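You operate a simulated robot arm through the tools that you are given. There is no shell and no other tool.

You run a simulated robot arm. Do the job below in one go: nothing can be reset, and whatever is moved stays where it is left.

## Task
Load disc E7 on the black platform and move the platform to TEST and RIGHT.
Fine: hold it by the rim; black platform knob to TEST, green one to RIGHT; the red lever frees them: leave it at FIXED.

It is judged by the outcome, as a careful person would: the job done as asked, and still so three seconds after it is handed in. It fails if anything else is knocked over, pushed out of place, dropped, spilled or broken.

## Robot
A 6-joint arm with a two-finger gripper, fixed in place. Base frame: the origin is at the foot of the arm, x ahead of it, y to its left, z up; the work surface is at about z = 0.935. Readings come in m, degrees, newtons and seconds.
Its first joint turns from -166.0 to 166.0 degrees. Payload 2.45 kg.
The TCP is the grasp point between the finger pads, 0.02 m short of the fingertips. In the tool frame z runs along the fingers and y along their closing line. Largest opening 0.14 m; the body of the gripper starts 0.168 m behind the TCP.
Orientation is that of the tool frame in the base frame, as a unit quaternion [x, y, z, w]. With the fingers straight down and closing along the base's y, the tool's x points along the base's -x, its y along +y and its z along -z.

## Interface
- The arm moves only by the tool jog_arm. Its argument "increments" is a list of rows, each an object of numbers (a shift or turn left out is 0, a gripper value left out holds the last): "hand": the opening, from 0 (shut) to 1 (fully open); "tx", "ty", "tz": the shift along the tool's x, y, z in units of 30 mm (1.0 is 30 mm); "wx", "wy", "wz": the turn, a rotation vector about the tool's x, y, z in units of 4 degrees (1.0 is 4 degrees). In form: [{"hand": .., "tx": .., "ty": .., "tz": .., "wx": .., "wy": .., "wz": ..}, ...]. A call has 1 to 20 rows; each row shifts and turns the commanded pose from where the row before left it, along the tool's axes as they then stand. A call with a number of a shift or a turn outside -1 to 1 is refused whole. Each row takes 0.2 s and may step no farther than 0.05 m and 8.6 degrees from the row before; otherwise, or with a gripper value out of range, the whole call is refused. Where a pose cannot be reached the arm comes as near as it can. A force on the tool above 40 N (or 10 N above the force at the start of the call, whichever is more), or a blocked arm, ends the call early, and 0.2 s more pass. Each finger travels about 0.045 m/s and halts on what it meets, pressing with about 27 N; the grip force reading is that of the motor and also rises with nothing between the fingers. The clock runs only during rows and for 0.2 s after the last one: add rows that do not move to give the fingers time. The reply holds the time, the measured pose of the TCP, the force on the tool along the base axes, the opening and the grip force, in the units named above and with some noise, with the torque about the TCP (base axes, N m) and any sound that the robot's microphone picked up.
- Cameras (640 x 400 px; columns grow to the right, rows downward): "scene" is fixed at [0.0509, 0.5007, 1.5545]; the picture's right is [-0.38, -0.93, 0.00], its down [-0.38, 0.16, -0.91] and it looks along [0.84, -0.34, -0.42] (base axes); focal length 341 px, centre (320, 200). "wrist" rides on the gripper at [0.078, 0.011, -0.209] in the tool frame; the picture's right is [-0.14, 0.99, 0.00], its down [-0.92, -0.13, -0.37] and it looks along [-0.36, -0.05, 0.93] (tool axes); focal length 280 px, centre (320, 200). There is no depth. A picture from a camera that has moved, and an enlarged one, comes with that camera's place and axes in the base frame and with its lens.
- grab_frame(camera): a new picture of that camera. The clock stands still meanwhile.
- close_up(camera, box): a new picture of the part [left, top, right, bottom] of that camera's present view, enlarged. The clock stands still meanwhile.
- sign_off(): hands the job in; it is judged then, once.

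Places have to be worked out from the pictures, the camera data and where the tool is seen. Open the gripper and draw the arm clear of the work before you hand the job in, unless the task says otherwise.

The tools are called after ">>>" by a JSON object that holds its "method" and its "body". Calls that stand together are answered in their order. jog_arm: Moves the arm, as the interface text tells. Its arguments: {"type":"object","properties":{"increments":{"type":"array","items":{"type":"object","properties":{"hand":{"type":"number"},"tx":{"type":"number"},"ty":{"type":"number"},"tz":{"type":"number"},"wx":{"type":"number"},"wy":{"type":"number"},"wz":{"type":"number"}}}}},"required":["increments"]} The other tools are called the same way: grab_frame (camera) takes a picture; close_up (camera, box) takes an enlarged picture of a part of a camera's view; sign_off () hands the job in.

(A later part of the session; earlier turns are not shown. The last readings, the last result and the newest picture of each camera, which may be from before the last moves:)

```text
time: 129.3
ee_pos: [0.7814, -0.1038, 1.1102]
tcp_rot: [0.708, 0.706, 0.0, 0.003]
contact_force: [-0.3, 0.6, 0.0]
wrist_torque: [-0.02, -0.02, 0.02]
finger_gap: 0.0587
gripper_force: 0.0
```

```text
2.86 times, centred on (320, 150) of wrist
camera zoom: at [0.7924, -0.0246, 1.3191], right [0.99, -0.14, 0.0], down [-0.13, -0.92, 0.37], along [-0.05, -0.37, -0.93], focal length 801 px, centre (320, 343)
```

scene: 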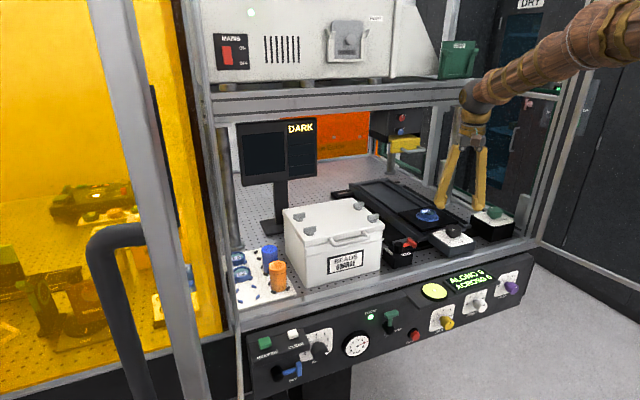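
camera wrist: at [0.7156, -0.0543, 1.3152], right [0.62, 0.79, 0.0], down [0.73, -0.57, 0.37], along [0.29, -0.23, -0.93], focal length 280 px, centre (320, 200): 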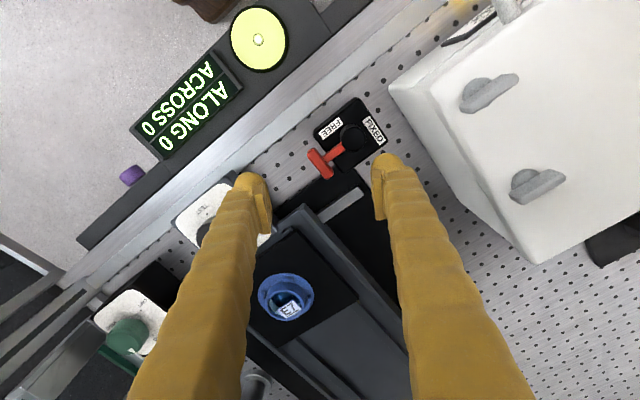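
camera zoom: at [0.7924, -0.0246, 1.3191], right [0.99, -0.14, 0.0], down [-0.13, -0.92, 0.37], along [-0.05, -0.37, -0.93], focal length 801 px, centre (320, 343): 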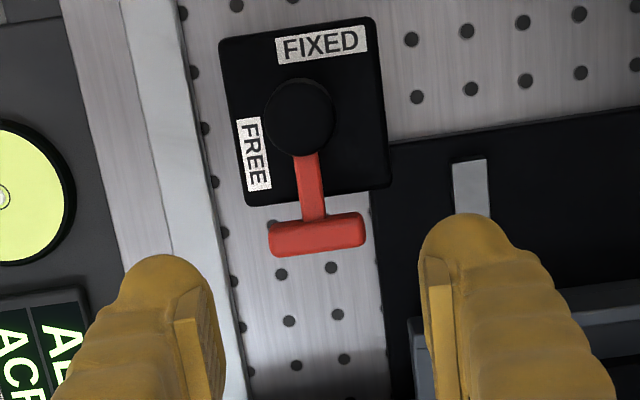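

The tool is aligned over the T-bar. I'm descending to straddle it and swinging it counter-clockwise back to +x (FREE).

>>> {"method": "jog_arm", "body": {"increments": [{"tz": 1}, {"tz": 1}, {"tz": 1}, {"tz": 0.64}, {"hand": 0.33}, {"hand": 0.33}]}}

>>> {"method": "jog_arm", "body": {"increments": [{"wz": -1, "ty": 0.109, "tx": 0.004}, {"wz": -1, "ty": 0.109, "tx": 0.004}, {"wz": -1, "ty": 0.109, "tx": 0.004}, {"wz": -1, "ty": 0.109, "tx": 0.004}, {"wz": -1, "ty": 0.109, "tx": 0.004}, {"wz": -1, "ty": 0.109, "tx": 0.004}, {"wz": -1, "ty": 0.109, "tx": 0.004}, {"wz": -1, "ty": 0.109, "tx": 0.004}, {"wz": -1, "ty": 0.109, "tx": 0.004}, {"wz": -1, "ty": 0.109, "tx": 0.004}, {"wz": 0}]}}

>>> {"method": "close_up", "body": {"camera": "wrist", "box": [240, 70, 420, 210]}}

```text
time: 130.7
ee_pos: [0.7811, -0.1031, 1.0014]
tcp_rot: [0.708, 0.706, 0.001, 0.003]
contact_force: [0.1, 0.5, -0.5]
wrist_torque: [0.01, -0.01, 0.01]
finger_gap: 0.0464
gripper_force: 0.1
```

```text
time: 133.1
ee_pos: [0.8113, -0.0931, 1.0004]
tcp_rot: [0.424, 0.906, -0.001, 0.002]
contact_force: [-1.1, -0.2, -0.7]
wrist_torque: [0.02, -0.01, 0.02]
finger_gap: 0.0467
gripper_force: 0.7
```

```text
2.86 times, centred on (330, 140) of wrist
camera zoom: at [0.7702, -0.0254, 1.2105], right [0.85, 0.53, 0.0], down [0.49, -0.79, 0.37], along [0.2, -0.32, -0.93], focal length 801 px, centre (291, 371)
```

zoom: 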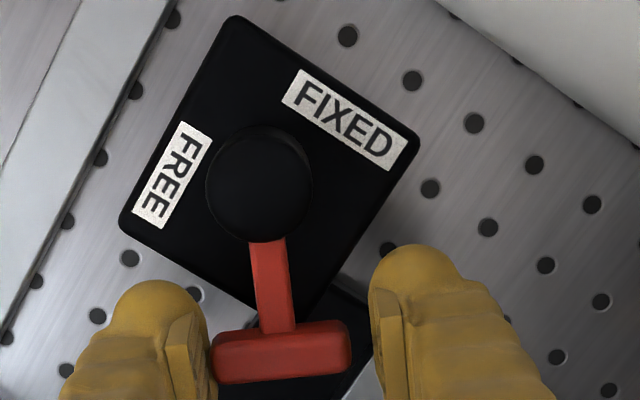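

It's swinging back smoothly with little force. I'm continuing toward +x, allowing for the straddle slack.

>>> {"method": "jog_arm", "body": {"increments": [{"wz": -1, "ty": 0.109, "tx": 0.004}, {"wz": -1, "ty": 0.109, "tx": 0.004}, {"wz": -1, "ty": 0.109, "tx": 0.004}, {"wz": -1, "ty": 0.109, "tx": 0.004}, {"wz": -1, "ty": 0.109, "tx": 0.004}, {"wz": -1, "ty": 0.109, "tx": 0.004}, {"wz": -1, "ty": 0.109, "tx": 0.004}, {"wz": -1, "ty": 0.109, "tx": 0.004}, {"wz": -1, "ty": 0.109, "tx": 0.004}, {"wz": -1, "ty": 0.109, "tx": 0.004}, {"wz": -1, "ty": 0.109, "tx": 0.004}, {"wz": -1, "ty": 0.109, "tx": 0.004}, {"wz": 0}]}}

>>> {"method": "jog_arm", "body": {"increments": [{"wz": -0.5, "ty": 0.055}, {"wz": -0.5, "ty": 0.055}, {"wz": 0}]}}

>>> {"method": "close_up", "body": {"camera": "wrist", "box": [240, 70, 420, 210]}}

>>> {"method": "close_up", "body": {"camera": "scene", "box": [360, 200, 450, 270]}}

```text
time: 135.9
ee_pos: [0.8301, -0.0578, 1.0012]
tcp_rot: [0.018, 1.0, -0.003, 0.003]
contact_force: [-0.3, -0.2, -0.8]
wrist_torque: [0.0, 0.01, 0.0]
finger_gap: 0.0464
gripper_force: 0.0
```

```text
time: 136.7
ee_pos: [0.8295, -0.0555, 1.0018]
tcp_rot: [-0.016, 1.0, -0.001, 0.002]
contact_force: [-0.5, -0.2, 0.3]
wrist_torque: [0.01, -0.02, 0.0]
finger_gap: 0.0464
gripper_force: 0.1
```

```text
2.86 times, centred on (330, 140) of wrist
camera zoom: at [0.7508, -0.0463, 1.2107], right [0.11, 0.99, 0.0], down [0.92, -0.1, 0.37], along [0.37, -0.04, -0.93], focal length 801 px, centre (291, 371)
```

zoom: 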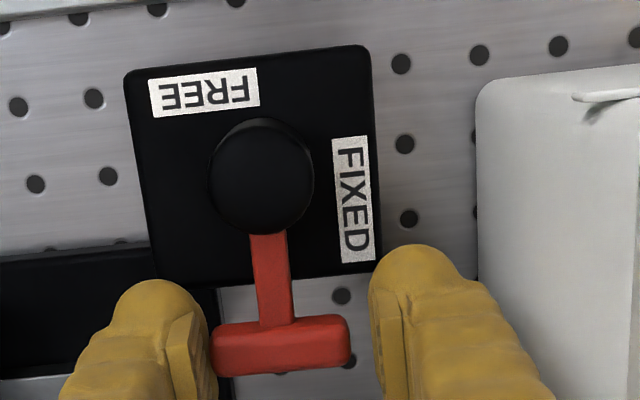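

```text
5.71 times, centred on (405, 235) of scene
camera zoom: at [0.0509, 0.5007, 1.5545], right [-0.38, -0.93, 0.0], down [-0.38, 0.16, -0.91], along [0.84, -0.34, -0.42], focal length 1948 px, centre (-166, 0)
```

zoom: 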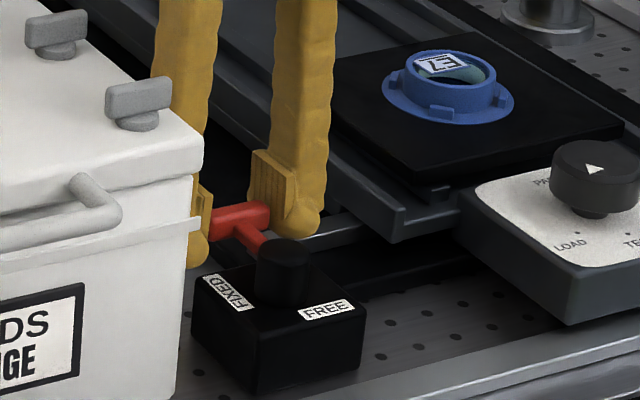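

I'm nearly there. I'm pushing a few more degrees until the +x stop is felt.

>>> {"method": "jog_arm", "body": {"increments": [{"wz": -0.4, "ty": 0.045}, {"wz": 0}]}}

>>> {"method": "jog_arm", "body": {"increments": [{"wz": -0.3, "ty": 0.035}, {"wz": 0}]}}

>>> {"method": "close_up", "body": {"camera": "wrist", "box": [240, 70, 420, 210]}}

```text
time: 137.3
ee_pos: [0.828, -0.0535, 1.0013]
tcp_rot: [-0.03, 1.0, -0.002, 0.002]
contact_force: [-1.1, -1.8, -0.4]
wrist_torque: [-0.05, 0.05, -0.05]
finger_gap: 0.0488
gripper_force: 2.0
```

```text
time: 137.9
ee_pos: [0.829, -0.053, 1.001]
tcp_rot: [-0.04, 0.999, -0.001, 0.001]
contact_force: [-1.6, -5.8, 1.1]
wrist_torque: [-0.08, 0.03, -0.06]
finger_gap: 0.0505
gripper_force: 2.9
```

```text
2.86 times, centred on (330, 140) of wrist
camera zoom: at [0.7503, -0.0478, 1.2107], right [0.06, 1.0, 0.0], down [0.93, -0.05, 0.37], along [0.37, -0.02, -0.93], focal length 801 px, centre (291, 371)
```

zoom: 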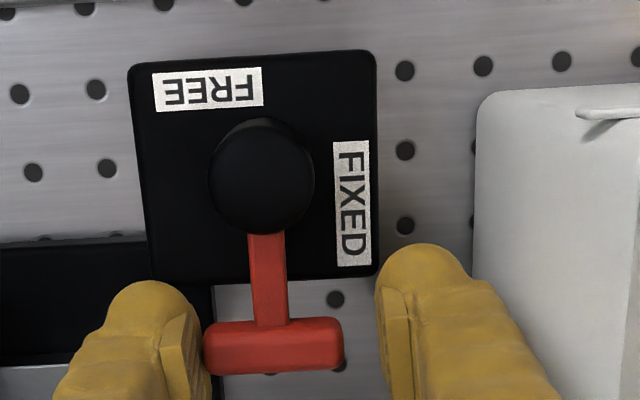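

The lever is firmly at its +x stop (FREE). I'm backing off, rising, and returning to the black knob at −30° yaw.

>>> {"method": "jog_arm", "body": {"increments": [{"ty": -0.1, "hand": 0.4}, {"tz": -0.5}, {"tz": -1}, {"tz": -1}, {"tz": -1}, {"wz": 1}, {"wz": 1}, {"wz": 1}, {"wz": 1}, {"wz": 1}, {"wz": 1}, {"wz": 1}, {"wz": 1}, {"wz": 0.65, "hand": 0.5}, {"wz": 0}]}}

>>> {"method": "close_up", "body": {"camera": "scene", "box": [360, 200, 450, 270]}}

```text
time: 141.1
ee_pos: [0.8283, -0.0571, 1.1058]
tcp_rot: [0.259, 0.966, -0.002, 0.002]
contact_force: [-0.1, 0.3, 0.0]
wrist_torque: [-0.02, -0.01, -0.02]
finger_gap: 0.0703
gripper_force: 0.1
```

```text
5.71 times, centred on (405, 235) of scene
camera zoom: at [0.0509, 0.5007, 1.5545], right [-0.38, -0.93, 0.0], down [-0.38, 0.16, -0.91], along [0.84, -0.34, -0.42], focal length 1948 px, centre (-166, 0)
```

zoom: 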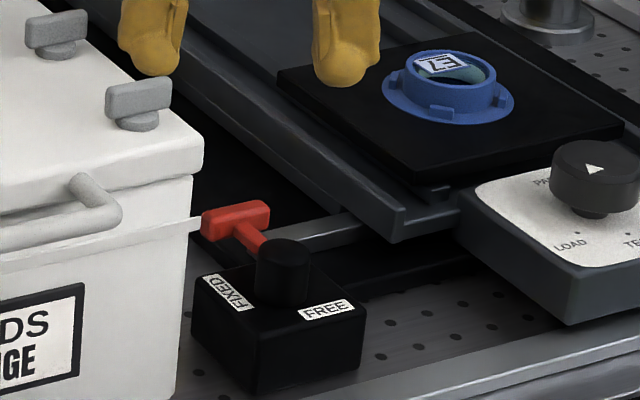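

The lever is back at +x. I'm moving to the black knob again.

>>> {"method": "jog_arm", "body": {"increments": [{"tx": -0.215, "ty": -0.85}, {"tx": -0.215, "ty": -0.85}, {"tx": -0.215, "ty": -0.85}, {"tx": -0.215, "ty": -0.85}, {"tx": -0.215, "ty": -0.85}, {"tx": -0.215, "ty": -0.85}, {"tx": -0.215, "ty": -0.85}, {"tx": -0.215, "ty": -0.85}, {"tx": 0}]}}

>>> {"method": "close_up", "body": {"camera": "wrist", "box": [230, 80, 410, 220]}}

```text
time: 143.1
ee_pos: [0.772, -0.2597, 1.1072]
tcp_rot: [0.259, 0.966, -0.002, 0.003]
contact_force: [-1.5, 0.2, -0.1]
wrist_torque: [0.0, -0.02, 0.02]
finger_gap: 0.0702
gripper_force: 0.0
```

```text
2.86 times, centred on (320, 150) of wrist
camera zoom: at [0.71, -0.21, 1.3167], right [0.61, 0.79, 0.0], down [0.73, -0.57, 0.37], along [0.3, -0.23, -0.93], focal length 801 px, centre (320, 343)
```

zoom: 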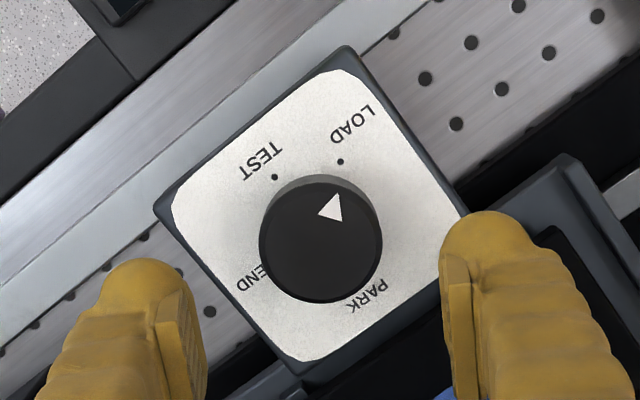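

The arrow is still at LOAD and the tool is aligned. I'm descending and gripping the knob as before.

>>> {"method": "jog_arm", "body": {"increments": [{"tz": 1}, {"tz": 1}, {"tz": 0.8}, {"tz": 0.2}, {"tz": 0.18}, {"tz": 0}]}}

>>> {"method": "jog_arm", "body": {"increments": [{"hand": 0.4}, {"hand": 0.36}, {"hand": 0.3}, {"hand": 0.3}, {"hand": 0.3}]}}

>>> {"method": "jog_arm", "body": {"increments": [{"wz": -0.5}, {"wz": -0.5}, {"wz": -0.5}, {"wz": -0.5}, {"wz": 0}]}}

>>> {"method": "close_up", "body": {"camera": "wrist", "box": [230, 60, 410, 200]}}

>>> {"method": "close_up", "body": {"camera": "scene", "box": [410, 190, 500, 260]}}

```text
time: 144.5
ee_pos: [0.7725, -0.2594, 1.0103]
tcp_rot: [0.259, 0.966, -0.002, 0.003]
contact_force: [-0.6, 0.6, -1.0]
wrist_torque: [0.01, 0.0, -0.01]
finger_gap: 0.0702
gripper_force: 0.1
```

```text
time: 145.7
ee_pos: [0.7727, -0.26, 1.0119]
tcp_rot: [0.259, 0.966, -0.002, 0.002]
contact_force: [-2.8, -4.6, -0.2]
wrist_torque: [-0.02, 0.03, 0.08]
finger_gap: 0.0462
gripper_force: 44.8
```

```text
time: 146.9
ee_pos: [0.7724, -0.2596, 1.0123]
tcp_rot: [0.189, 0.982, -0.001, 0.003]
contact_force: [-6.6, -7.0, -0.6]
wrist_torque: [-0.04, 0.01, 0.02]
finger_gap: 0.0467
gripper_force: 45.1
```

```text
2.86 times, centred on (320, 130) of wrist
camera zoom: at [0.7041, -0.2189, 1.2208], right [0.5, 0.87, 0.0], down [0.81, -0.46, 0.37], along [0.32, -0.19, -0.93], focal length 801 px, centre (320, 400)
```

zoom: 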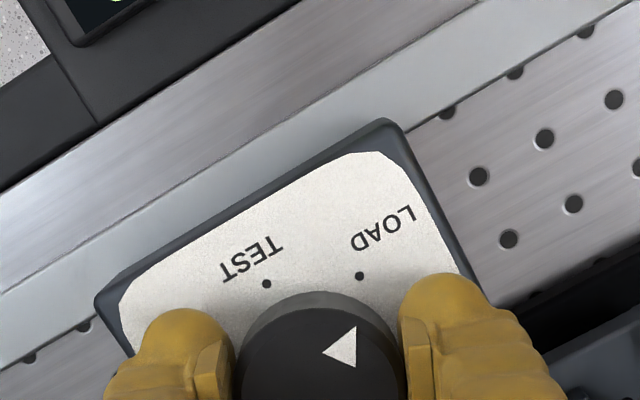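

```text
5.71 times, centred on (455, 225) of scene
camera zoom: at [0.0509, 0.5007, 1.5545], right [-0.38, -0.93, 0.0], down [-0.38, 0.16, -0.91], along [0.84, -0.34, -0.42], focal length 1948 px, centre (-451, 57)
```

zoom: 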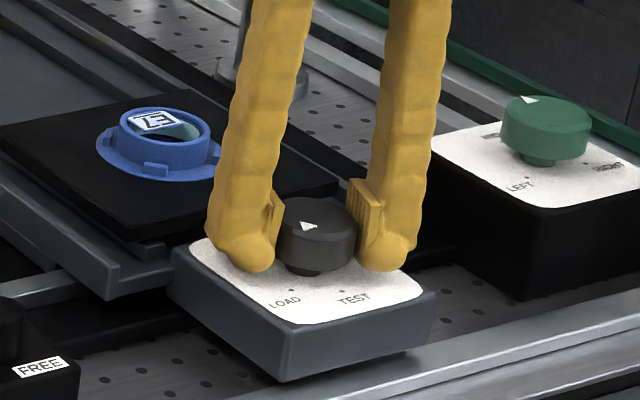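

In this picture the arrow hasn't moved relative to LOAD yet, though the torque reading is near zero. I'm turning a little further in small steps and reading the torque each time.

>>> {"method": "jog_arm", "body": {"increments": [{"wz": -0.5}, {"wz": 0}]}}

>>> {"method": "jog_arm", "body": {"increments": [{"wz": -0.5}, {"wz": 0}]}}

>>> {"method": "jog_arm", "body": {"increments": [{"wz": -1}, {"wz": 0}]}}

>>> {"method": "close_up", "body": {"camera": "wrist", "box": [230, 60, 410, 200]}}

>>> {"method": "close_up", "body": {"camera": "scene", "box": [430, 210, 480, 250]}}

```text
time: 147.5
ee_pos: [0.7728, -0.2594, 1.0107]
tcp_rot: [0.173, 0.985, -0.001, 0.002]
contact_force: [-4.3, -4.8, -3.6]
wrist_torque: [-0.02, 0.02, -0.06]
finger_gap: 0.0466
gripper_force: 44.9
```

```text
time: 148.1
ee_pos: [0.7719, -0.2593, 1.0103]
tcp_rot: [0.156, 0.988, -0.001, 0.003]
contact_force: [-2.5, -2.4, -4.5]
wrist_torque: [0.02, 0.0, -0.04]
finger_gap: 0.0467
gripper_force: 45.1
```

```text
time: 148.7
ee_pos: [0.7718, -0.2597, 1.0113]
tcp_rot: [0.121, 0.993, -0.002, 0.002]
contact_force: [0.1, -1.7, -1.0]
wrist_torque: [0.0, -0.01, 0.07]
finger_gap: 0.0469
gripper_force: 45.1
```

```text
2.86 times, centred on (320, 130) of wrist
camera zoom: at [0.6995, -0.2289, 1.2211], right [0.37, 0.93, 0.0], down [0.86, -0.34, 0.37], along [0.35, -0.14, -0.93], focal length 801 px, centre (320, 400)
```

zoom: 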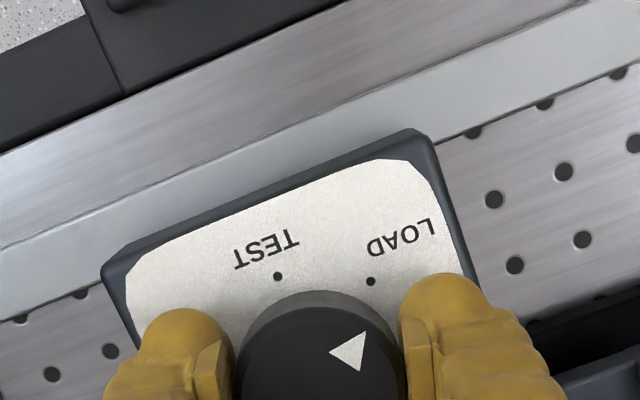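

```text
10.00 times, centred on (455, 230) of scene
camera zoom: at [0.0509, 0.5007, 1.5545], right [-0.38, -0.93, 0.0], down [-0.38, 0.16, -0.91], along [0.84, -0.34, -0.42], focal length 3410 px, centre (-1030, -100)
```

zoom: 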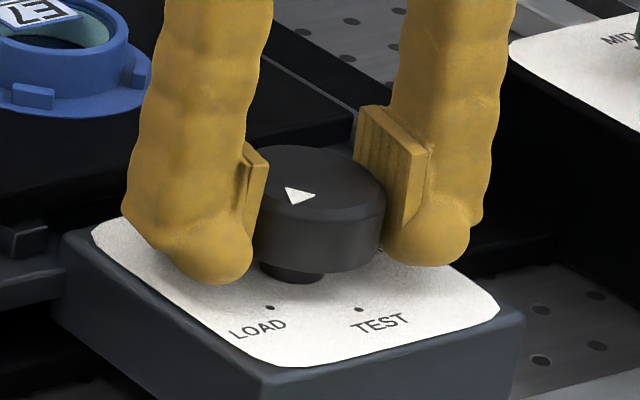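

The gripper rotates but the arrow stays put, with almost no torque. I'm checking the torque during a continuous turn and looking at the pads on the knob.

>>> {"method": "jog_arm", "body": {"increments": [{"wz": -1}, {"wz": -1}]}}

>>> {"method": "close_up", "body": {"camera": "scene", "box": [430, 210, 480, 250]}}

>>> {"method": "close_up", "body": {"camera": "wrist", "box": [260, 110, 380, 220]}}

```text
time: 149.3
ee_pos: [0.7717, -0.2591, 1.0127]
tcp_rot: [0.051, 0.999, -0.003, 0.003]
contact_force: [0.9, 1.3, 4.0]
wrist_torque: [0.09, -0.07, -0.87]
finger_gap: 0.0463
gripper_force: 45.2
```

```text
10.00 times, centred on (455, 230) of scene
camera zoom: at [0.0509, 0.5007, 1.5545], right [-0.38, -0.93, 0.0], down [-0.38, 0.16, -0.91], along [0.84, -0.34, -0.42], focal length 3410 px, centre (-1030, -100)
```

zoom: 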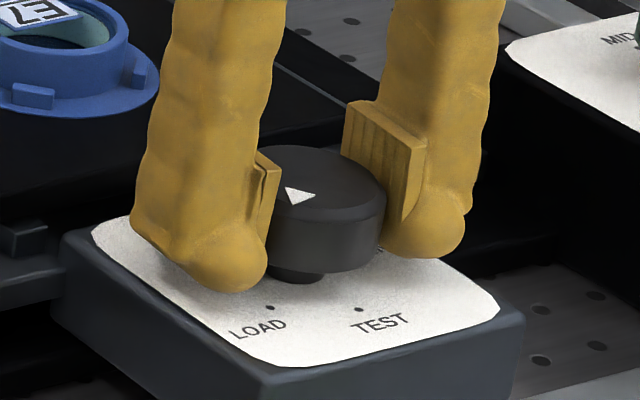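

```text
3.64 times, centred on (320, 165) of wrist
camera zoom: at [0.696, -0.2394, 1.221], right [0.24, 0.97, 0.0], down [0.9, -0.22, 0.37], along [0.36, -0.09, -0.93], focal length 1020 px, centre (320, 327)
```

zoom: 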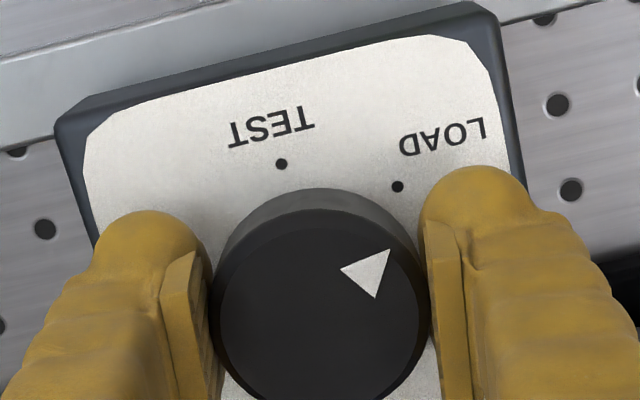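

The peak torque was 0.87 N·m and the knob still didn't turn, so it's locked here too. I may not have pushed the lever far enough past −90°, so I'll go back and check whether it continues toward the FREE label at −x. First I release and rise.

>>> {"method": "jog_arm", "body": {"increments": [{"wz": 0.3}, {"hand": 0.5}, {"hand": 0.5}, {"hand": 0.5}, {"tz": -0.5}, {"tz": -1}, {"tz": -1}, {"tz": -0.7}, {"wz": -1}, {"wz": -0.8}, {"wz": 0}]}}

>>> {"method": "close_up", "body": {"camera": "wrist", "box": [230, 80, 410, 220]}}

>>> {"method": "close_up", "body": {"camera": "scene", "box": [370, 190, 530, 280]}}

```text
time: 151.7
ee_pos: [0.7722, -0.2579, 1.1074]
tcp_rot: [-0.001, 1.0, -0.003, 0.002]
contact_force: [-1.2, -0.6, -0.2]
wrist_torque: [0.0, -0.01, -0.01]
finger_gap: 0.0699
gripper_force: 0.1
```

```text
2.86 times, centred on (320, 150) of wrist
camera zoom: at [0.6941, -0.247, 1.3171], right [0.14, 0.99, 0.0], down [0.92, -0.13, 0.37], along [0.37, -0.05, -0.93], focal length 801 px, centre (320, 343)
```

zoom: 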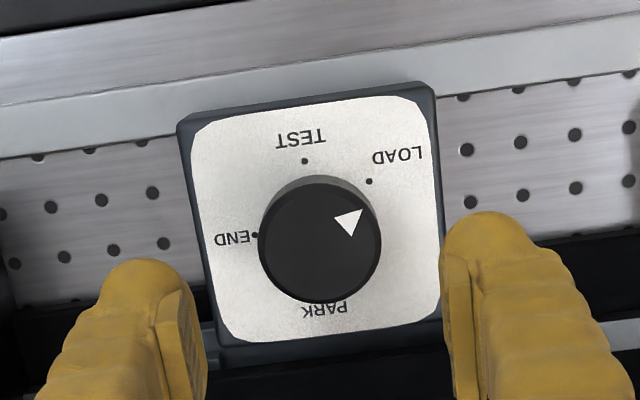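

```text
4.00 times, centred on (450, 235) of scene
camera zoom: at [0.0509, 0.5007, 1.5545], right [-0.38, -0.93, 0.0], down [-0.38, 0.16, -0.91], along [0.84, -0.34, -0.42], focal length 1364 px, centre (-200, 60)
```

zoom: 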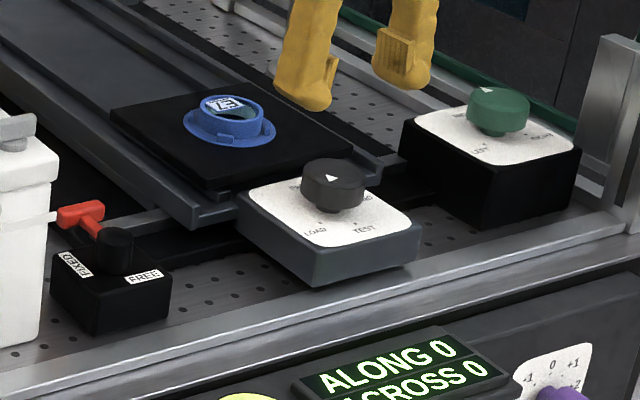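

In this view the arrow is still at LOAD, and TEST is about 55–60° counter-clockwise from it. I'm returning to the lever to sweep it clockwise again, this time pushing firmly past −90°.

>>> {"method": "jog_arm", "body": {"increments": [{"tx": -0.23, "ty": 0.84, "hand": 0.42}, {"tx": -0.23, "ty": 0.84}, {"tx": -0.23, "ty": 0.84}, {"tx": -0.23, "ty": 0.84}, {"tx": -0.23, "ty": 0.84}, {"tx": -0.23, "ty": 0.84}, {"tx": -0.23, "ty": 0.84}, {"tx": -0.23, "ty": 0.84}, {"tx": 0}]}}

>>> {"method": "close_up", "body": {"camera": "wrist", "box": [230, 80, 410, 220]}}

```text
time: 153.7
ee_pos: [0.8264, -0.0569, 1.1071]
tcp_rot: [0.0, 1.0, -0.001, 0.002]
contact_force: [0.9, 0.2, 0.0]
wrist_torque: [0.02, -0.01, 0.01]
finger_gap: 0.0586
gripper_force: 0.1
```

```text
2.86 times, centred on (320, 150) of wrist
camera zoom: at [0.7496, -0.0448, 1.3161], right [0.14, 0.99, 0.0], down [0.92, -0.13, 0.37], along [0.37, -0.05, -0.93], focal length 801 px, centre (320, 343)
```

zoom: 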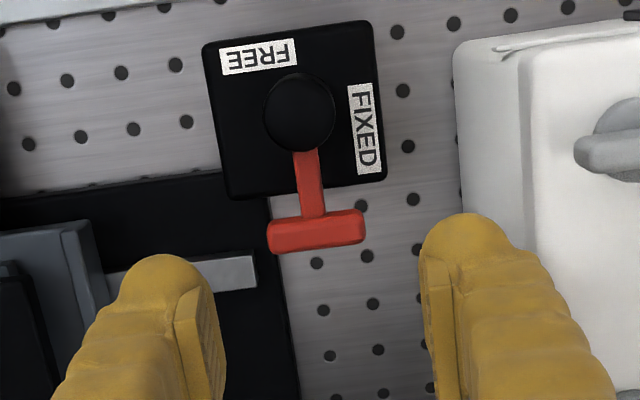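

I'm aligned over the T-bar. I'm descending, straddling and sweeping clockwise to about −84°.

>>> {"method": "jog_arm", "body": {"increments": [{"tz": 1}, {"tz": 1}, {"tz": 1}, {"tz": 0.55}, {"hand": 0.32}, {"hand": 0.32}]}}

>>> {"method": "jog_arm", "body": {"increments": [{"wz": 1, "ty": -0.109, "tx": 0.004}, {"wz": 1, "ty": -0.109, "tx": 0.004}, {"wz": 1, "ty": -0.109, "tx": 0.004}, {"wz": 1, "ty": -0.109, "tx": 0.004}, {"wz": 1, "ty": -0.109, "tx": 0.004}, {"wz": 1, "ty": -0.109, "tx": 0.004}, {"wz": 1, "ty": -0.109, "tx": 0.004}, {"wz": 1, "ty": -0.109, "tx": 0.004}, {"wz": 1, "ty": -0.109, "tx": 0.004}, {"wz": 1, "ty": -0.109, "tx": 0.004}, {"wz": 1, "ty": -0.109, "tx": 0.004}, {"wz": 1, "ty": -0.109, "tx": 0.004}, {"wz": 1, "ty": -0.109, "tx": 0.004}, {"wz": 1, "ty": -0.109, "tx": 0.004}, {"wz": 1, "ty": -0.109, "tx": 0.004}, {"wz": 1, "ty": -0.109, "tx": 0.004}, {"wz": 1, "ty": -0.109, "tx": 0.004}, {"wz": 1, "ty": -0.109, "tx": 0.004}, {"wz": 1, "ty": -0.109, "tx": 0.004}, {"wz": 1, "ty": -0.109, "tx": 0.004}]}}

>>> {"method": "jog_arm", "body": {"increments": [{"wz": 1, "ty": -0.109, "tx": 0.004}, {"wz": 0}]}}

>>> {"method": "close_up", "body": {"camera": "wrist", "box": [240, 70, 420, 210]}}

```text
time: 155.1
ee_pos: [0.8277, -0.0558, 0.9989]
tcp_rot: [-0.001, 1.0, -0.002, 0.001]
contact_force: [-0.4, -0.8, -0.2]
wrist_torque: [0.01, -0.05, 0.01]
finger_gap: 0.0453
gripper_force: 0.0
```

```text
time: 159.3
ee_pos: [0.7891, -0.1058, 1.0006]
tcp_rot: [0.643, 0.766, 0.0, 0.003]
contact_force: [0.4, -0.2, 0.2]
wrist_torque: [0.01, -0.03, 0.02]
finger_gap: 0.0452
gripper_force: 0.2
```

```text
time: 159.9
ee_pos: [0.785, -0.1044, 0.9999]
tcp_rot: [0.669, 0.743, 0.0, 0.002]
contact_force: [-0.1, 0.0, -0.2]
wrist_torque: [-0.03, 0.02, -0.06]
finger_gap: 0.0451
gripper_force: 0.0
```

```text
2.86 times, centred on (330, 140) of wrist
camera zoom: at [0.7883, -0.0247, 1.2096], right [1.0, -0.03, 0.0], down [-0.03, -0.93, 0.37], along [-0.01, -0.37, -0.93], focal length 801 px, centre (291, 371)
```

zoom: 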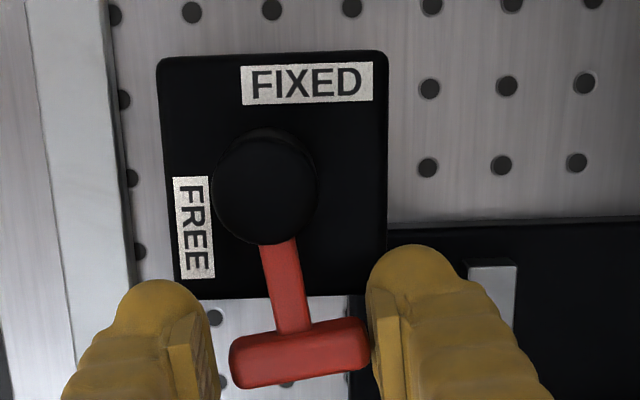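

I'm clamping the T-bar now for a firm hold and continuing clockwise in small steps through −90°, reading the force.

>>> {"method": "jog_arm", "body": {"increments": [{"hand": 0.25}, {"hand": 0.2}, {"hand": 0.2}]}}

>>> {"method": "jog_arm", "body": {"increments": [{"wz": 0.5, "ty": -0.055}, {"wz": 0.5, "ty": -0.055}, {"wz": 0}]}}

>>> {"method": "jog_arm", "body": {"increments": [{"wz": 0.5, "ty": -0.055}, {"wz": 0.5, "ty": -0.055}, {"wz": 0}]}}

>>> {"method": "close_up", "body": {"camera": "wrist", "box": [240, 70, 420, 210]}}

```text
time: 160.7
ee_pos: [0.7852, -0.1049, 0.9996]
tcp_rot: [0.669, 0.743, 0.0, 0.003]
contact_force: [-2.5, -0.1, 0.3]
wrist_torque: [-0.04, 0.04, 0.11]
finger_gap: 0.0392
gripper_force: 44.9
```

```text
time: 161.5
ee_pos: [0.7814, -0.1051, 1.0004]
tcp_rot: [0.695, 0.719, -0.001, 0.002]
contact_force: [0.0, 0.3, -4.0]
wrist_torque: [0.04, -0.07, -0.02]
finger_gap: 0.0392
gripper_force: 44.7
```

```text
time: 162.3
ee_pos: [0.7782, -0.1044, 1.0008]
tcp_rot: [0.719, 0.695, -0.001, 0.003]
contact_force: [20.0, 3.7, -13.4]
wrist_torque: [-0.05, -0.17, 0.54]
finger_gap: 0.0392
gripper_force: 45.1
```

```text
2.86 times, centred on (330, 140) of wrist
camera zoom: at [0.7932, -0.0261, 1.2098], right [0.99, -0.17, 0.01], down [-0.16, -0.91, 0.37], along [-0.06, -0.37, -0.93], focal length 801 px, centre (291, 371)
```

zoom: 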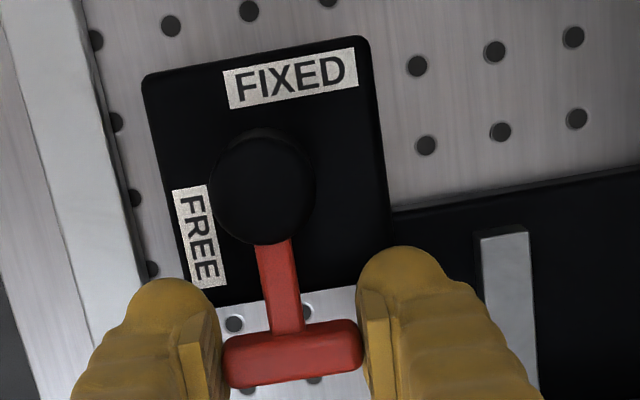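

There's a hard stop at −90° (20 N), so the lever has exactly two positions, 0° and −90°, and it's now firmly at −90°. I'll release it here without disturbing it and re-test the knob more carefully in this position.

>>> {"method": "jog_arm", "body": {"increments": [{"wz": -0.5, "ty": 0.055}, {"hand": 0.4}, {"hand": 0.4}, {"hand": 0.4}, {"tz": -0.5}, {"tz": -1}, {"tz": -1}, {"tz": -1}, {"wz": 0}]}}

>>> {"method": "close_up", "body": {"camera": "wrist", "box": [230, 80, 410, 220]}}

>>> {"method": "close_up", "body": {"camera": "scene", "box": [360, 190, 450, 270]}}

```text
time: 164.3
ee_pos: [0.78, -0.1058, 1.1058]
tcp_rot: [0.707, 0.707, 0.0, 0.002]
contact_force: [-0.6, 1.5, 0.2]
wrist_torque: [0.01, -0.01, 0.0]
finger_gap: 0.056
gripper_force: 0.1
```

```text
2.86 times, centred on (320, 150) of wrist
camera zoom: at [0.7911, -0.0267, 1.3144], right [0.99, -0.14, 0.0], down [-0.13, -0.92, 0.37], along [-0.05, -0.37, -0.93], focal length 801 px, centre (320, 343)
```

zoom: 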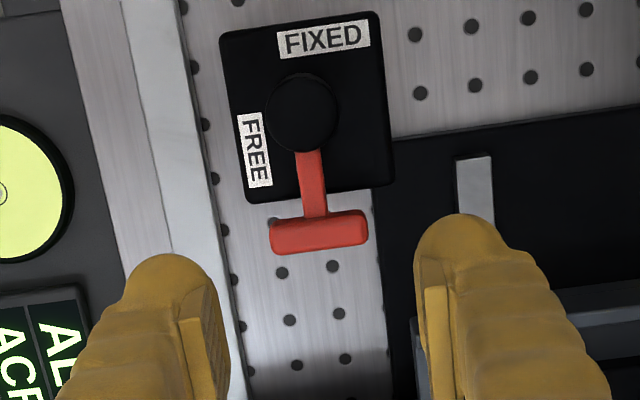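

```text
5.00 times, centred on (405, 230) of scene
camera zoom: at [0.0509, 0.5007, 1.5545], right [-0.38, -0.93, 0.0], down [-0.38, 0.16, -0.91], along [0.84, -0.34, -0.42], focal length 1705 px, centre (-105, 50)
```

zoom: 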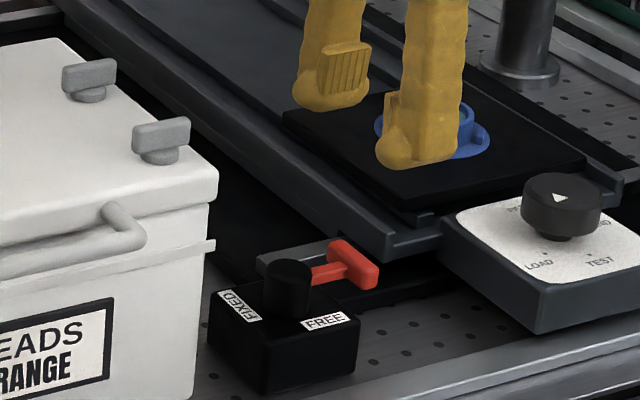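

The lever rests at −90° and looks stable. I measured the label directions from the boss: FIXED lies about 64° from +x and FREE about 214°, which makes "handle near FREE" correspond to −y. So this position may be FREE after all. I'm re-testing the knob here with better centring and a slower, longer turn.

>>> {"method": "jog_arm", "body": {"increments": [{"wz": -1}, {"wz": -1}, {"wz": -1}, {"wz": -1}, {"wz": -1}, {"wz": -1}, {"wz": -1}, {"wz": -1}, {"wz": -1}, {"wz": -1}, {"wz": -1}, {"wz": -1}, {"wz": -1}, {"wz": -1}, {"wz": -1, "hand": 0.5}, {"wz": 0}]}}

>>> {"method": "jog_arm", "body": {"increments": [{"tx": -0.475, "ty": -0.91}, {"tx": -0.475, "ty": -0.91}, {"tx": -0.475, "ty": -0.91}, {"tx": -0.475, "ty": -0.91}, {"tx": -0.475, "ty": -0.91}, {"tx": 0}]}}

>>> {"method": "close_up", "body": {"camera": "wrist", "box": [230, 80, 410, 220]}}

```text
time: 167.7
ee_pos: [0.7788, -0.1045, 1.1047]
tcp_rot: [0.257, 0.966, -0.001, 0.002]
contact_force: [0.1, -0.1, 0.2]
wrist_torque: [0.0, -0.02, 0.03]
finger_gap: 0.0703
gripper_force: 0.0
```

```text
time: 169.1
ee_pos: [0.7742, -0.2584, 1.1045]
tcp_rot: [0.258, 0.966, -0.002, 0.002]
contact_force: [0.3, -0.2, 0.2]
wrist_torque: [-0.02, -0.02, -0.01]
finger_gap: 0.0703
gripper_force: 0.1
```

```text
2.86 times, centred on (320, 150) of wrist
camera zoom: at [0.7117, -0.2093, 1.3146], right [0.61, 0.79, 0.0], down [0.73, -0.57, 0.37], along [0.3, -0.23, -0.93], focal length 801 px, centre (320, 343)
```

zoom: 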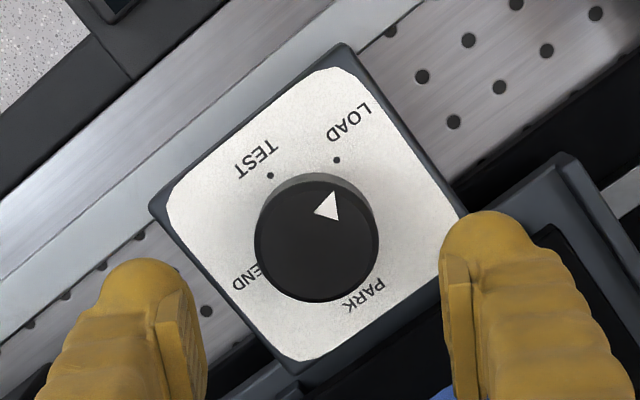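

The knob is about 1.5 mm off the tool axis, so I'm correcting that, descending and gripping.

>>> {"method": "jog_arm", "body": {"increments": [{"tx": 0.05, "ty": -0.045, "tz": 0.5}, {"tz": 1}, {"tz": 1}, {"tz": 0.4}, {"tz": 0.2}, {"tz": 0}]}}

>>> {"method": "jog_arm", "body": {"increments": [{"hand": 0.4}, {"hand": 0.35}, {"hand": 0.25}, {"hand": 0.2}, {"hand": 0.2}]}}

>>> {"method": "jog_arm", "body": {"increments": [{"wz": -0.25}, {"wz": -0.25}, {"wz": -0.25}, {"wz": -0.25}]}}

>>> {"method": "jog_arm", "body": {"increments": [{"wz": -0.25}, {"wz": -0.25}, {"wz": -0.25}, {"wz": -0.25}]}}

>>> {"method": "close_up", "body": {"camera": "wrist", "box": [260, 110, 380, 220]}}

>>> {"method": "close_up", "body": {"camera": "scene", "box": [410, 190, 500, 260]}}

```text
time: 170.5
ee_pos: [0.7725, -0.2586, 1.0125]
tcp_rot: [0.259, 0.966, -0.001, 0.002]
contact_force: [0.3, -0.2, 0.1]
wrist_torque: [-0.03, 0.0, 0.0]
finger_gap: 0.0703
gripper_force: 0.0
```

```text
time: 171.7
ee_pos: [0.7724, -0.2585, 1.0136]
tcp_rot: [0.258, 0.966, -0.001, 0.002]
contact_force: [0.9, 0.6, 0.0]
wrist_torque: [0.03, 0.0, 0.05]
finger_gap: 0.0464
gripper_force: 44.8
```

```text
time: 172.7
ee_pos: [0.772, -0.2589, 1.0139]
tcp_rot: [0.224, 0.975, -0.001, 0.003]
contact_force: [2.0, 1.0, 2.0]
wrist_torque: [0.03, 0.02, -0.86]
finger_gap: 0.0464
gripper_force: 45.5
```

```text
time: 173.7
ee_pos: [0.771, -0.2594, 1.0127]
tcp_rot: [0.189, 0.982, -0.001, 0.002]
contact_force: [0.9, -0.5, 1.3]
wrist_torque: [0.03, 0.02, -0.77]
finger_gap: 0.0465
gripper_force: 44.9
```

```text
3.64 times, centred on (320, 165) of wrist
camera zoom: at [0.7037, -0.2191, 1.2222], right [0.5, 0.87, 0.0], down [0.8, -0.46, 0.37], along [0.32, -0.19, -0.93], focal length 1020 px, centre (320, 327)
```

zoom: 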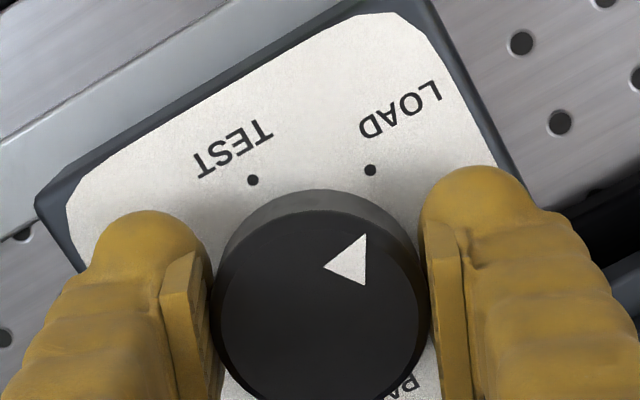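

```text
5.71 times, centred on (455, 225) of scene
camera zoom: at [0.0509, 0.5007, 1.5545], right [-0.38, -0.93, 0.0], down [-0.38, 0.16, -0.91], along [0.84, -0.34, -0.42], focal length 1948 px, centre (-451, 57)
```

zoom: 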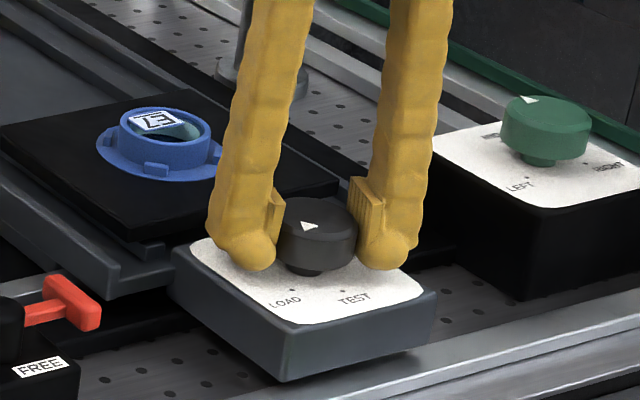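

At −90° the torque holds at −0.8 N·m and the knob is stationary, so my pads slip. To discriminate, I'll try the green knob in this lever state. First I release and rise.

>>> {"method": "jog_arm", "body": {"increments": [{"wz": 0.3}, {"hand": 0.5}, {"hand": 0.5}, {"hand": 0.5}, {"tz": -0.5}, {"tz": -1}, {"tz": -1}, {"tz": -1}, {"tz": -0.5}, {"wz": 0}]}}

>>> {"method": "jog_arm", "body": {"increments": [{"wz": -1}, {"wz": -1}, {"wz": -1}, {"wz": -1}, {"wz": -1}, {"wz": -1}, {"wz": -1}, {"wz": -1}, {"wz": -1}, {"wz": -1}, {"wz": -1}, {"wz": -1}, {"wz": -1}, {"wz": -1}, {"wz": -1}, {"wz": -1}, {"wz": -1}, {"wz": -1}, {"wz": -1}, {"wz": -1}]}}

>>> {"method": "grab_frame", "body": {"camera": "wrist"}}

```text
time: 175.9
ee_pos: [0.7713, -0.2579, 1.1328]
tcp_rot: [0.201, 0.98, -0.001, 0.003]
contact_force: [-0.3, 0.0, 0.2]
wrist_torque: [0.0, -0.02, -0.03]
finger_gap: 0.07
gripper_force: 0.1
```

```text
time: 180.1
ee_pos: [0.7721, -0.2592, 1.1327]
tcp_rot: [-0.477, 0.879, -0.002, 0.001]
contact_force: [0.0, 0.2, 0.5]
wrist_torque: [-0.02, 0.01, 0.0]
finger_gap: 0.07
gripper_force: 0.0
```

```text
taken
camera wrist: at [0.7201, -0.3176, 1.3425], right [-0.75, 0.66, -0.01], down [0.61, 0.7, 0.37], along [0.25, 0.27, -0.93], focal length 280 px, centre (320, 200)
```

wrist: 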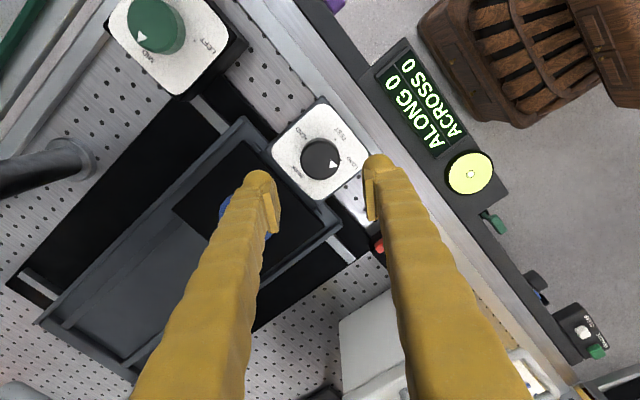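

Moving over the green knob at about (0.805, −0.470), staying high.

>>> {"method": "jog_arm", "body": {"increments": [{"tx": 0.66, "ty": -0.59}, {"tx": 0.66, "ty": -0.59}, {"tx": 0.66, "ty": -0.59}, {"tx": 0.66, "ty": -0.59}, {"tx": 0.66, "ty": -0.59}, {"tx": 0.66, "ty": -0.59}, {"tx": 0.66, "ty": -0.59}, {"tx": 0.66, "ty": -0.59}, {"tx": 0}]}}

>>> {"method": "grab_frame", "body": {"camera": "wrist"}}

>>> {"method": "close_up", "body": {"camera": "wrist", "box": [230, 80, 410, 220]}}

>>> {"method": "grab_frame", "body": {"camera": "scene"}}

```text
time: 181.9
ee_pos: [0.8046, -0.4593, 1.1326]
tcp_rot: [-0.478, 0.879, -0.001, 0.001]
contact_force: [9.5, 5.6, -3.4]
wrist_torque: [-1.07, 1.65, 0.22]
finger_gap: 0.0701
gripper_force: 0.1
stopped in row 9: the force on the tool passed its limit at 102 N (the readings are from after the stop); the commanded pose is now the measured one
```

```text
taken
camera wrist: at [0.754, -0.5183, 1.3422], right [-0.76, 0.65, 0.0], down [0.61, 0.7, 0.37], along [0.24, 0.28, -0.93], focal length 280 px, centre (320, 200)
```

wrist: 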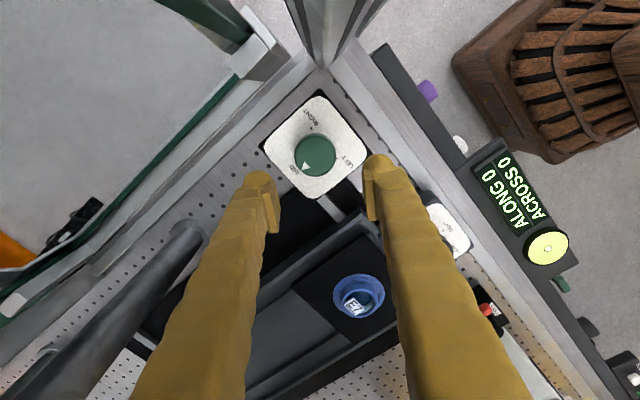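

```text
2.86 times, centred on (320, 150) of wrist
camera zoom: at [0.754, -0.5183, 1.3422], right [-0.76, 0.65, 0.0], down [0.61, 0.7, 0.37], along [0.24, 0.28, -0.93], focal length 801 px, centre (320, 343)
```

zoom: 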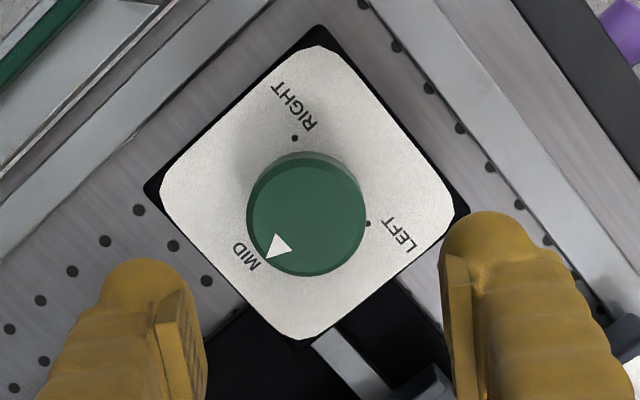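

```text
taken
```

scene: 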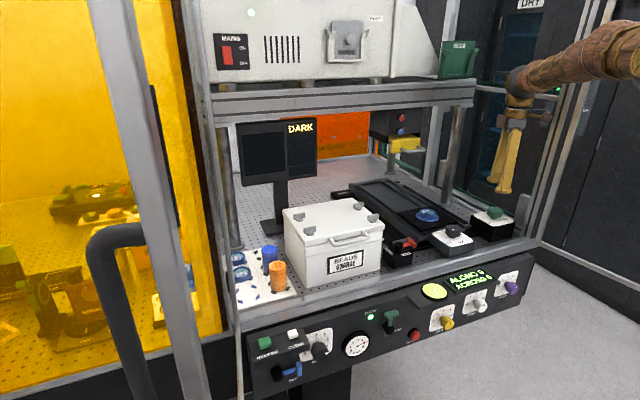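

The wrist bumped something: the camera side of the gripper is next to the corner post at (0.70, −0.59). I'm backing straight away from it immediately, and I'll re-approach with the camera side facing inward.

>>> {"method": "jog_arm", "body": {"increments": [{"tx": -0.4}, {"tx": -0.8}, {"tx": -0.8}, {"tx": 0}]}}

>>> {"method": "grab_frame", "body": {"camera": "scene"}}

>>> {"method": "close_up", "body": {"camera": "scene", "box": [380, 0, 640, 280]}}

>>> {"method": "grab_frame", "body": {"camera": "wrist"}}

```text
time: 182.9
ee_pos: [0.8377, -0.4084, 1.1331]
tcp_rot: [-0.477, 0.879, -0.001, 0.002]
contact_force: [0.2, -0.6, 0.6]
wrist_torque: [-0.02, 0.05, 0.0]
finger_gap: 0.07
gripper_force: 0.1
```

```text
taken
```

scene: 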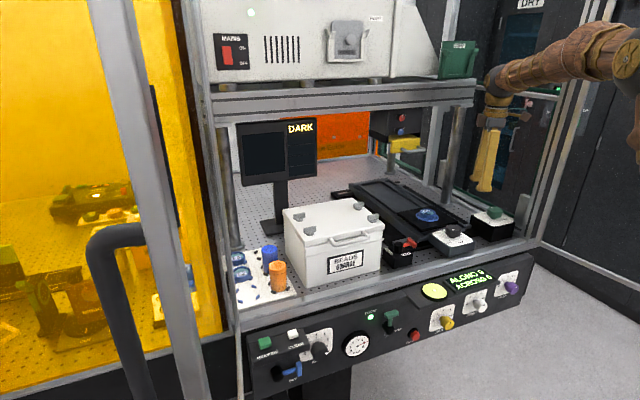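

```text
1.43 times, centred on (510, 140) of scene
camera zoom: at [0.0509, 0.5007, 1.5545], right [-0.38, -0.93, 0.0], down [-0.38, 0.16, -0.91], along [0.84, -0.34, -0.42], focal length 487 px, centre (49, 286)
```

zoom: 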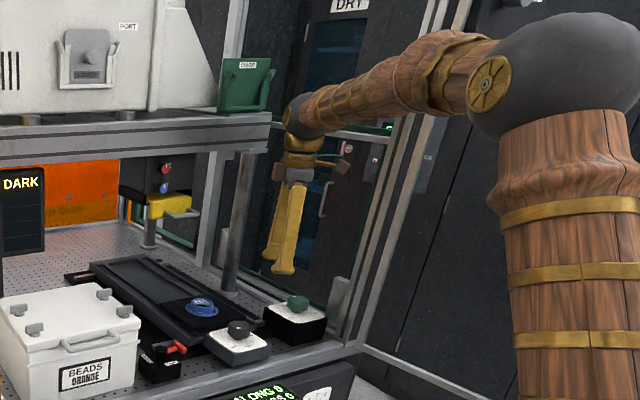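

```text
taken
camera wrist: at [0.7857, -0.4686, 1.3432], right [-0.76, 0.65, -0.01], down [0.61, 0.7, 0.37], along [0.25, 0.28, -0.93], focal length 280 px, centre (320, 200)
```

wrist: 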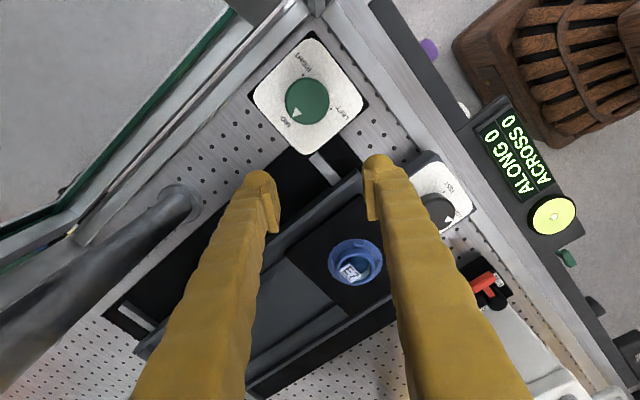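

The workspace is unaffected and I'm clear of contact. I'm rotating so the camera faces inward (yaw −45°) before approaching the green knob again.

>>> {"method": "jog_arm", "body": {"increments": [{"wz": 1}, {"wz": 1}, {"wz": 1}, {"wz": 1}, {"wz": 1}, {"wz": 1}, {"wz": 1}, {"wz": 1}, {"wz": 1}, {"wz": 1}, {"wz": 1}, {"wz": 1}, {"wz": 1}, {"wz": 1}, {"wz": 1}, {"wz": 1}, {"wz": 1}, {"wz": 1}, {"wz": 1}, {"wz": 1}]}}

>>> {"method": "jog_arm", "body": {"increments": [{"wz": 1}, {"wz": 1}, {"wz": 1}, {"wz": 1}, {"wz": 1}, {"wz": 0.5}, {"wz": 0}]}}

>>> {"method": "grab_frame", "body": {"camera": "wrist"}}

```text
time: 187.1
ee_pos: [0.8384, -0.4081, 1.1333]
tcp_rot: [0.199, 0.98, -0.002, 0.002]
contact_force: [-0.1, 0.0, -0.1]
wrist_torque: [0.0, 0.01, 0.01]
finger_gap: 0.0698
gripper_force: 0.0
```

```text
time: 188.7
ee_pos: [0.8382, -0.4096, 1.1332]
tcp_rot: [0.383, 0.924, 0.0, 0.002]
contact_force: [0.3, 0.5, -0.3]
wrist_torque: [0.02, -0.01, 0.02]
finger_gap: 0.0701
gripper_force: 0.2
```

```text
taken
camera wrist: at [0.7902, -0.3459, 1.3428], right [0.8, 0.6, 0.0], down [0.56, -0.74, 0.37], along [0.23, -0.3, -0.93], focal length 280 px, centre (320, 200)
```

wrist: 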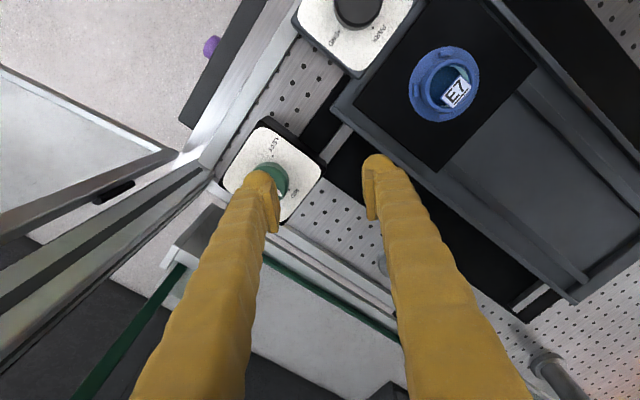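

θ=45° now, with the camera facing (−x,+y), away from the corner post. I'm moving slowly over the green knob in small steps.

>>> {"method": "jog_arm", "body": {"increments": [{"tx": -0.2, "ty": -0.5}, {"tx": -0.2, "ty": -0.6}, {"tx": -0.2, "ty": -0.6}, {"ty": -0.4}, {"tx": 0}]}}

>>> {"method": "close_up", "body": {"camera": "wrist", "box": [230, 80, 410, 220]}}

>>> {"method": "grab_frame", "body": {"camera": "scene"}}

```text
time: 189.9
ee_pos: [0.8063, -0.4668, 1.133]
tcp_rot: [0.382, 0.924, 0.0, 0.002]
contact_force: [0.0, 0.6, -0.2]
wrist_torque: [-0.01, -0.02, 0.0]
finger_gap: 0.0697
gripper_force: 0.1
```

```text
2.86 times, centred on (320, 150) of wrist
camera zoom: at [0.7585, -0.4033, 1.3426], right [0.8, 0.6, 0.0], down [0.56, -0.74, 0.37], along [0.23, -0.3, -0.93], focal length 801 px, centre (320, 343)
```

zoom: 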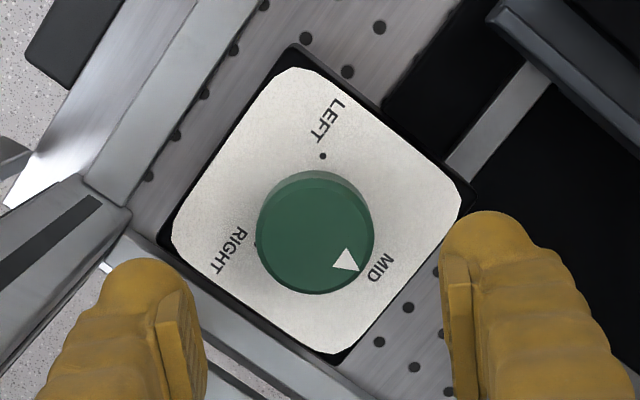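

```text
taken
```

scene: 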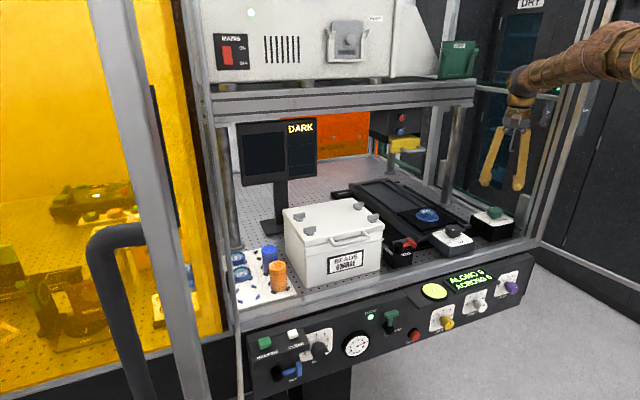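

This is a clear view of the green dial: the arrow is at MID, with LEFT and RIGHT each 120° away, so RIGHT is a direct 120° clockwise turn. I'm descending to grip and test it in this lever state.

>>> {"method": "jog_arm", "body": {"increments": [{"ty": -0.05, "tz": 0.5}, {"tz": 1}, {"tz": 1}, {"tz": 0.8}, {"tz": 0.4}, {"tz": 0.2}, {"tz": 0}]}}

>>> {"method": "close_up", "body": {"camera": "scene", "box": [440, 160, 540, 250]}}

>>> {"method": "close_up", "body": {"camera": "wrist", "box": [230, 60, 410, 200]}}

```text
time: 191.5
ee_pos: [0.8045, -0.4671, 1.0162]
tcp_rot: [0.382, 0.924, 0.0, 0.003]
contact_force: [-0.6, -0.1, 0.1]
wrist_torque: [-0.01, -0.04, -0.02]
finger_gap: 0.0697
gripper_force: 0.0
```

```text
4.44 times, centred on (490, 205) of scene
camera zoom: at [0.0509, 0.5007, 1.5545], right [-0.38, -0.93, 0.0], down [-0.38, 0.16, -0.91], along [0.84, -0.34, -0.42], focal length 1515 px, centre (-436, 178)
```

zoom: 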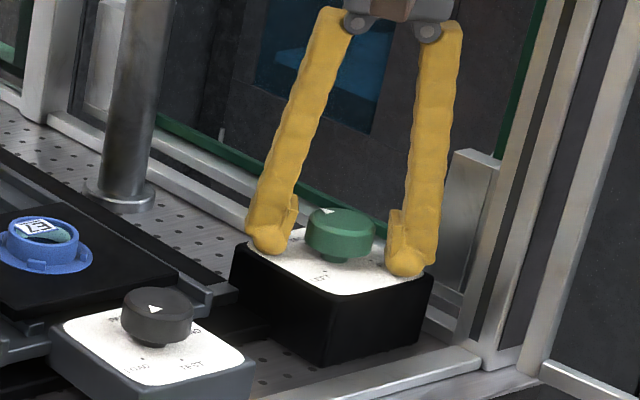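

```text
2.86 times, centred on (320, 130) of wrist
camera zoom: at [0.7577, -0.4044, 1.2255], right [0.8, 0.6, 0.0], down [0.56, -0.74, 0.37], along [0.23, -0.3, -0.93], focal length 801 px, centre (320, 400)
```

zoom: 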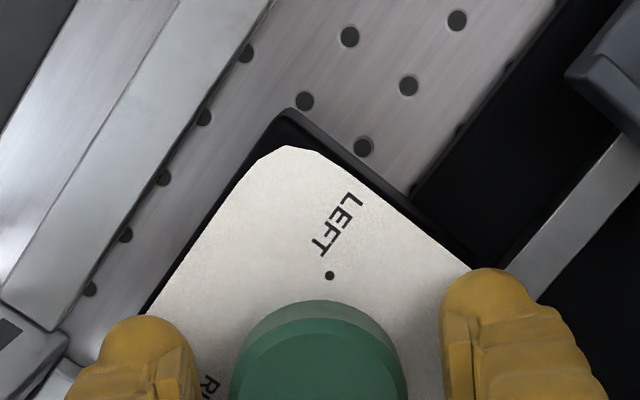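

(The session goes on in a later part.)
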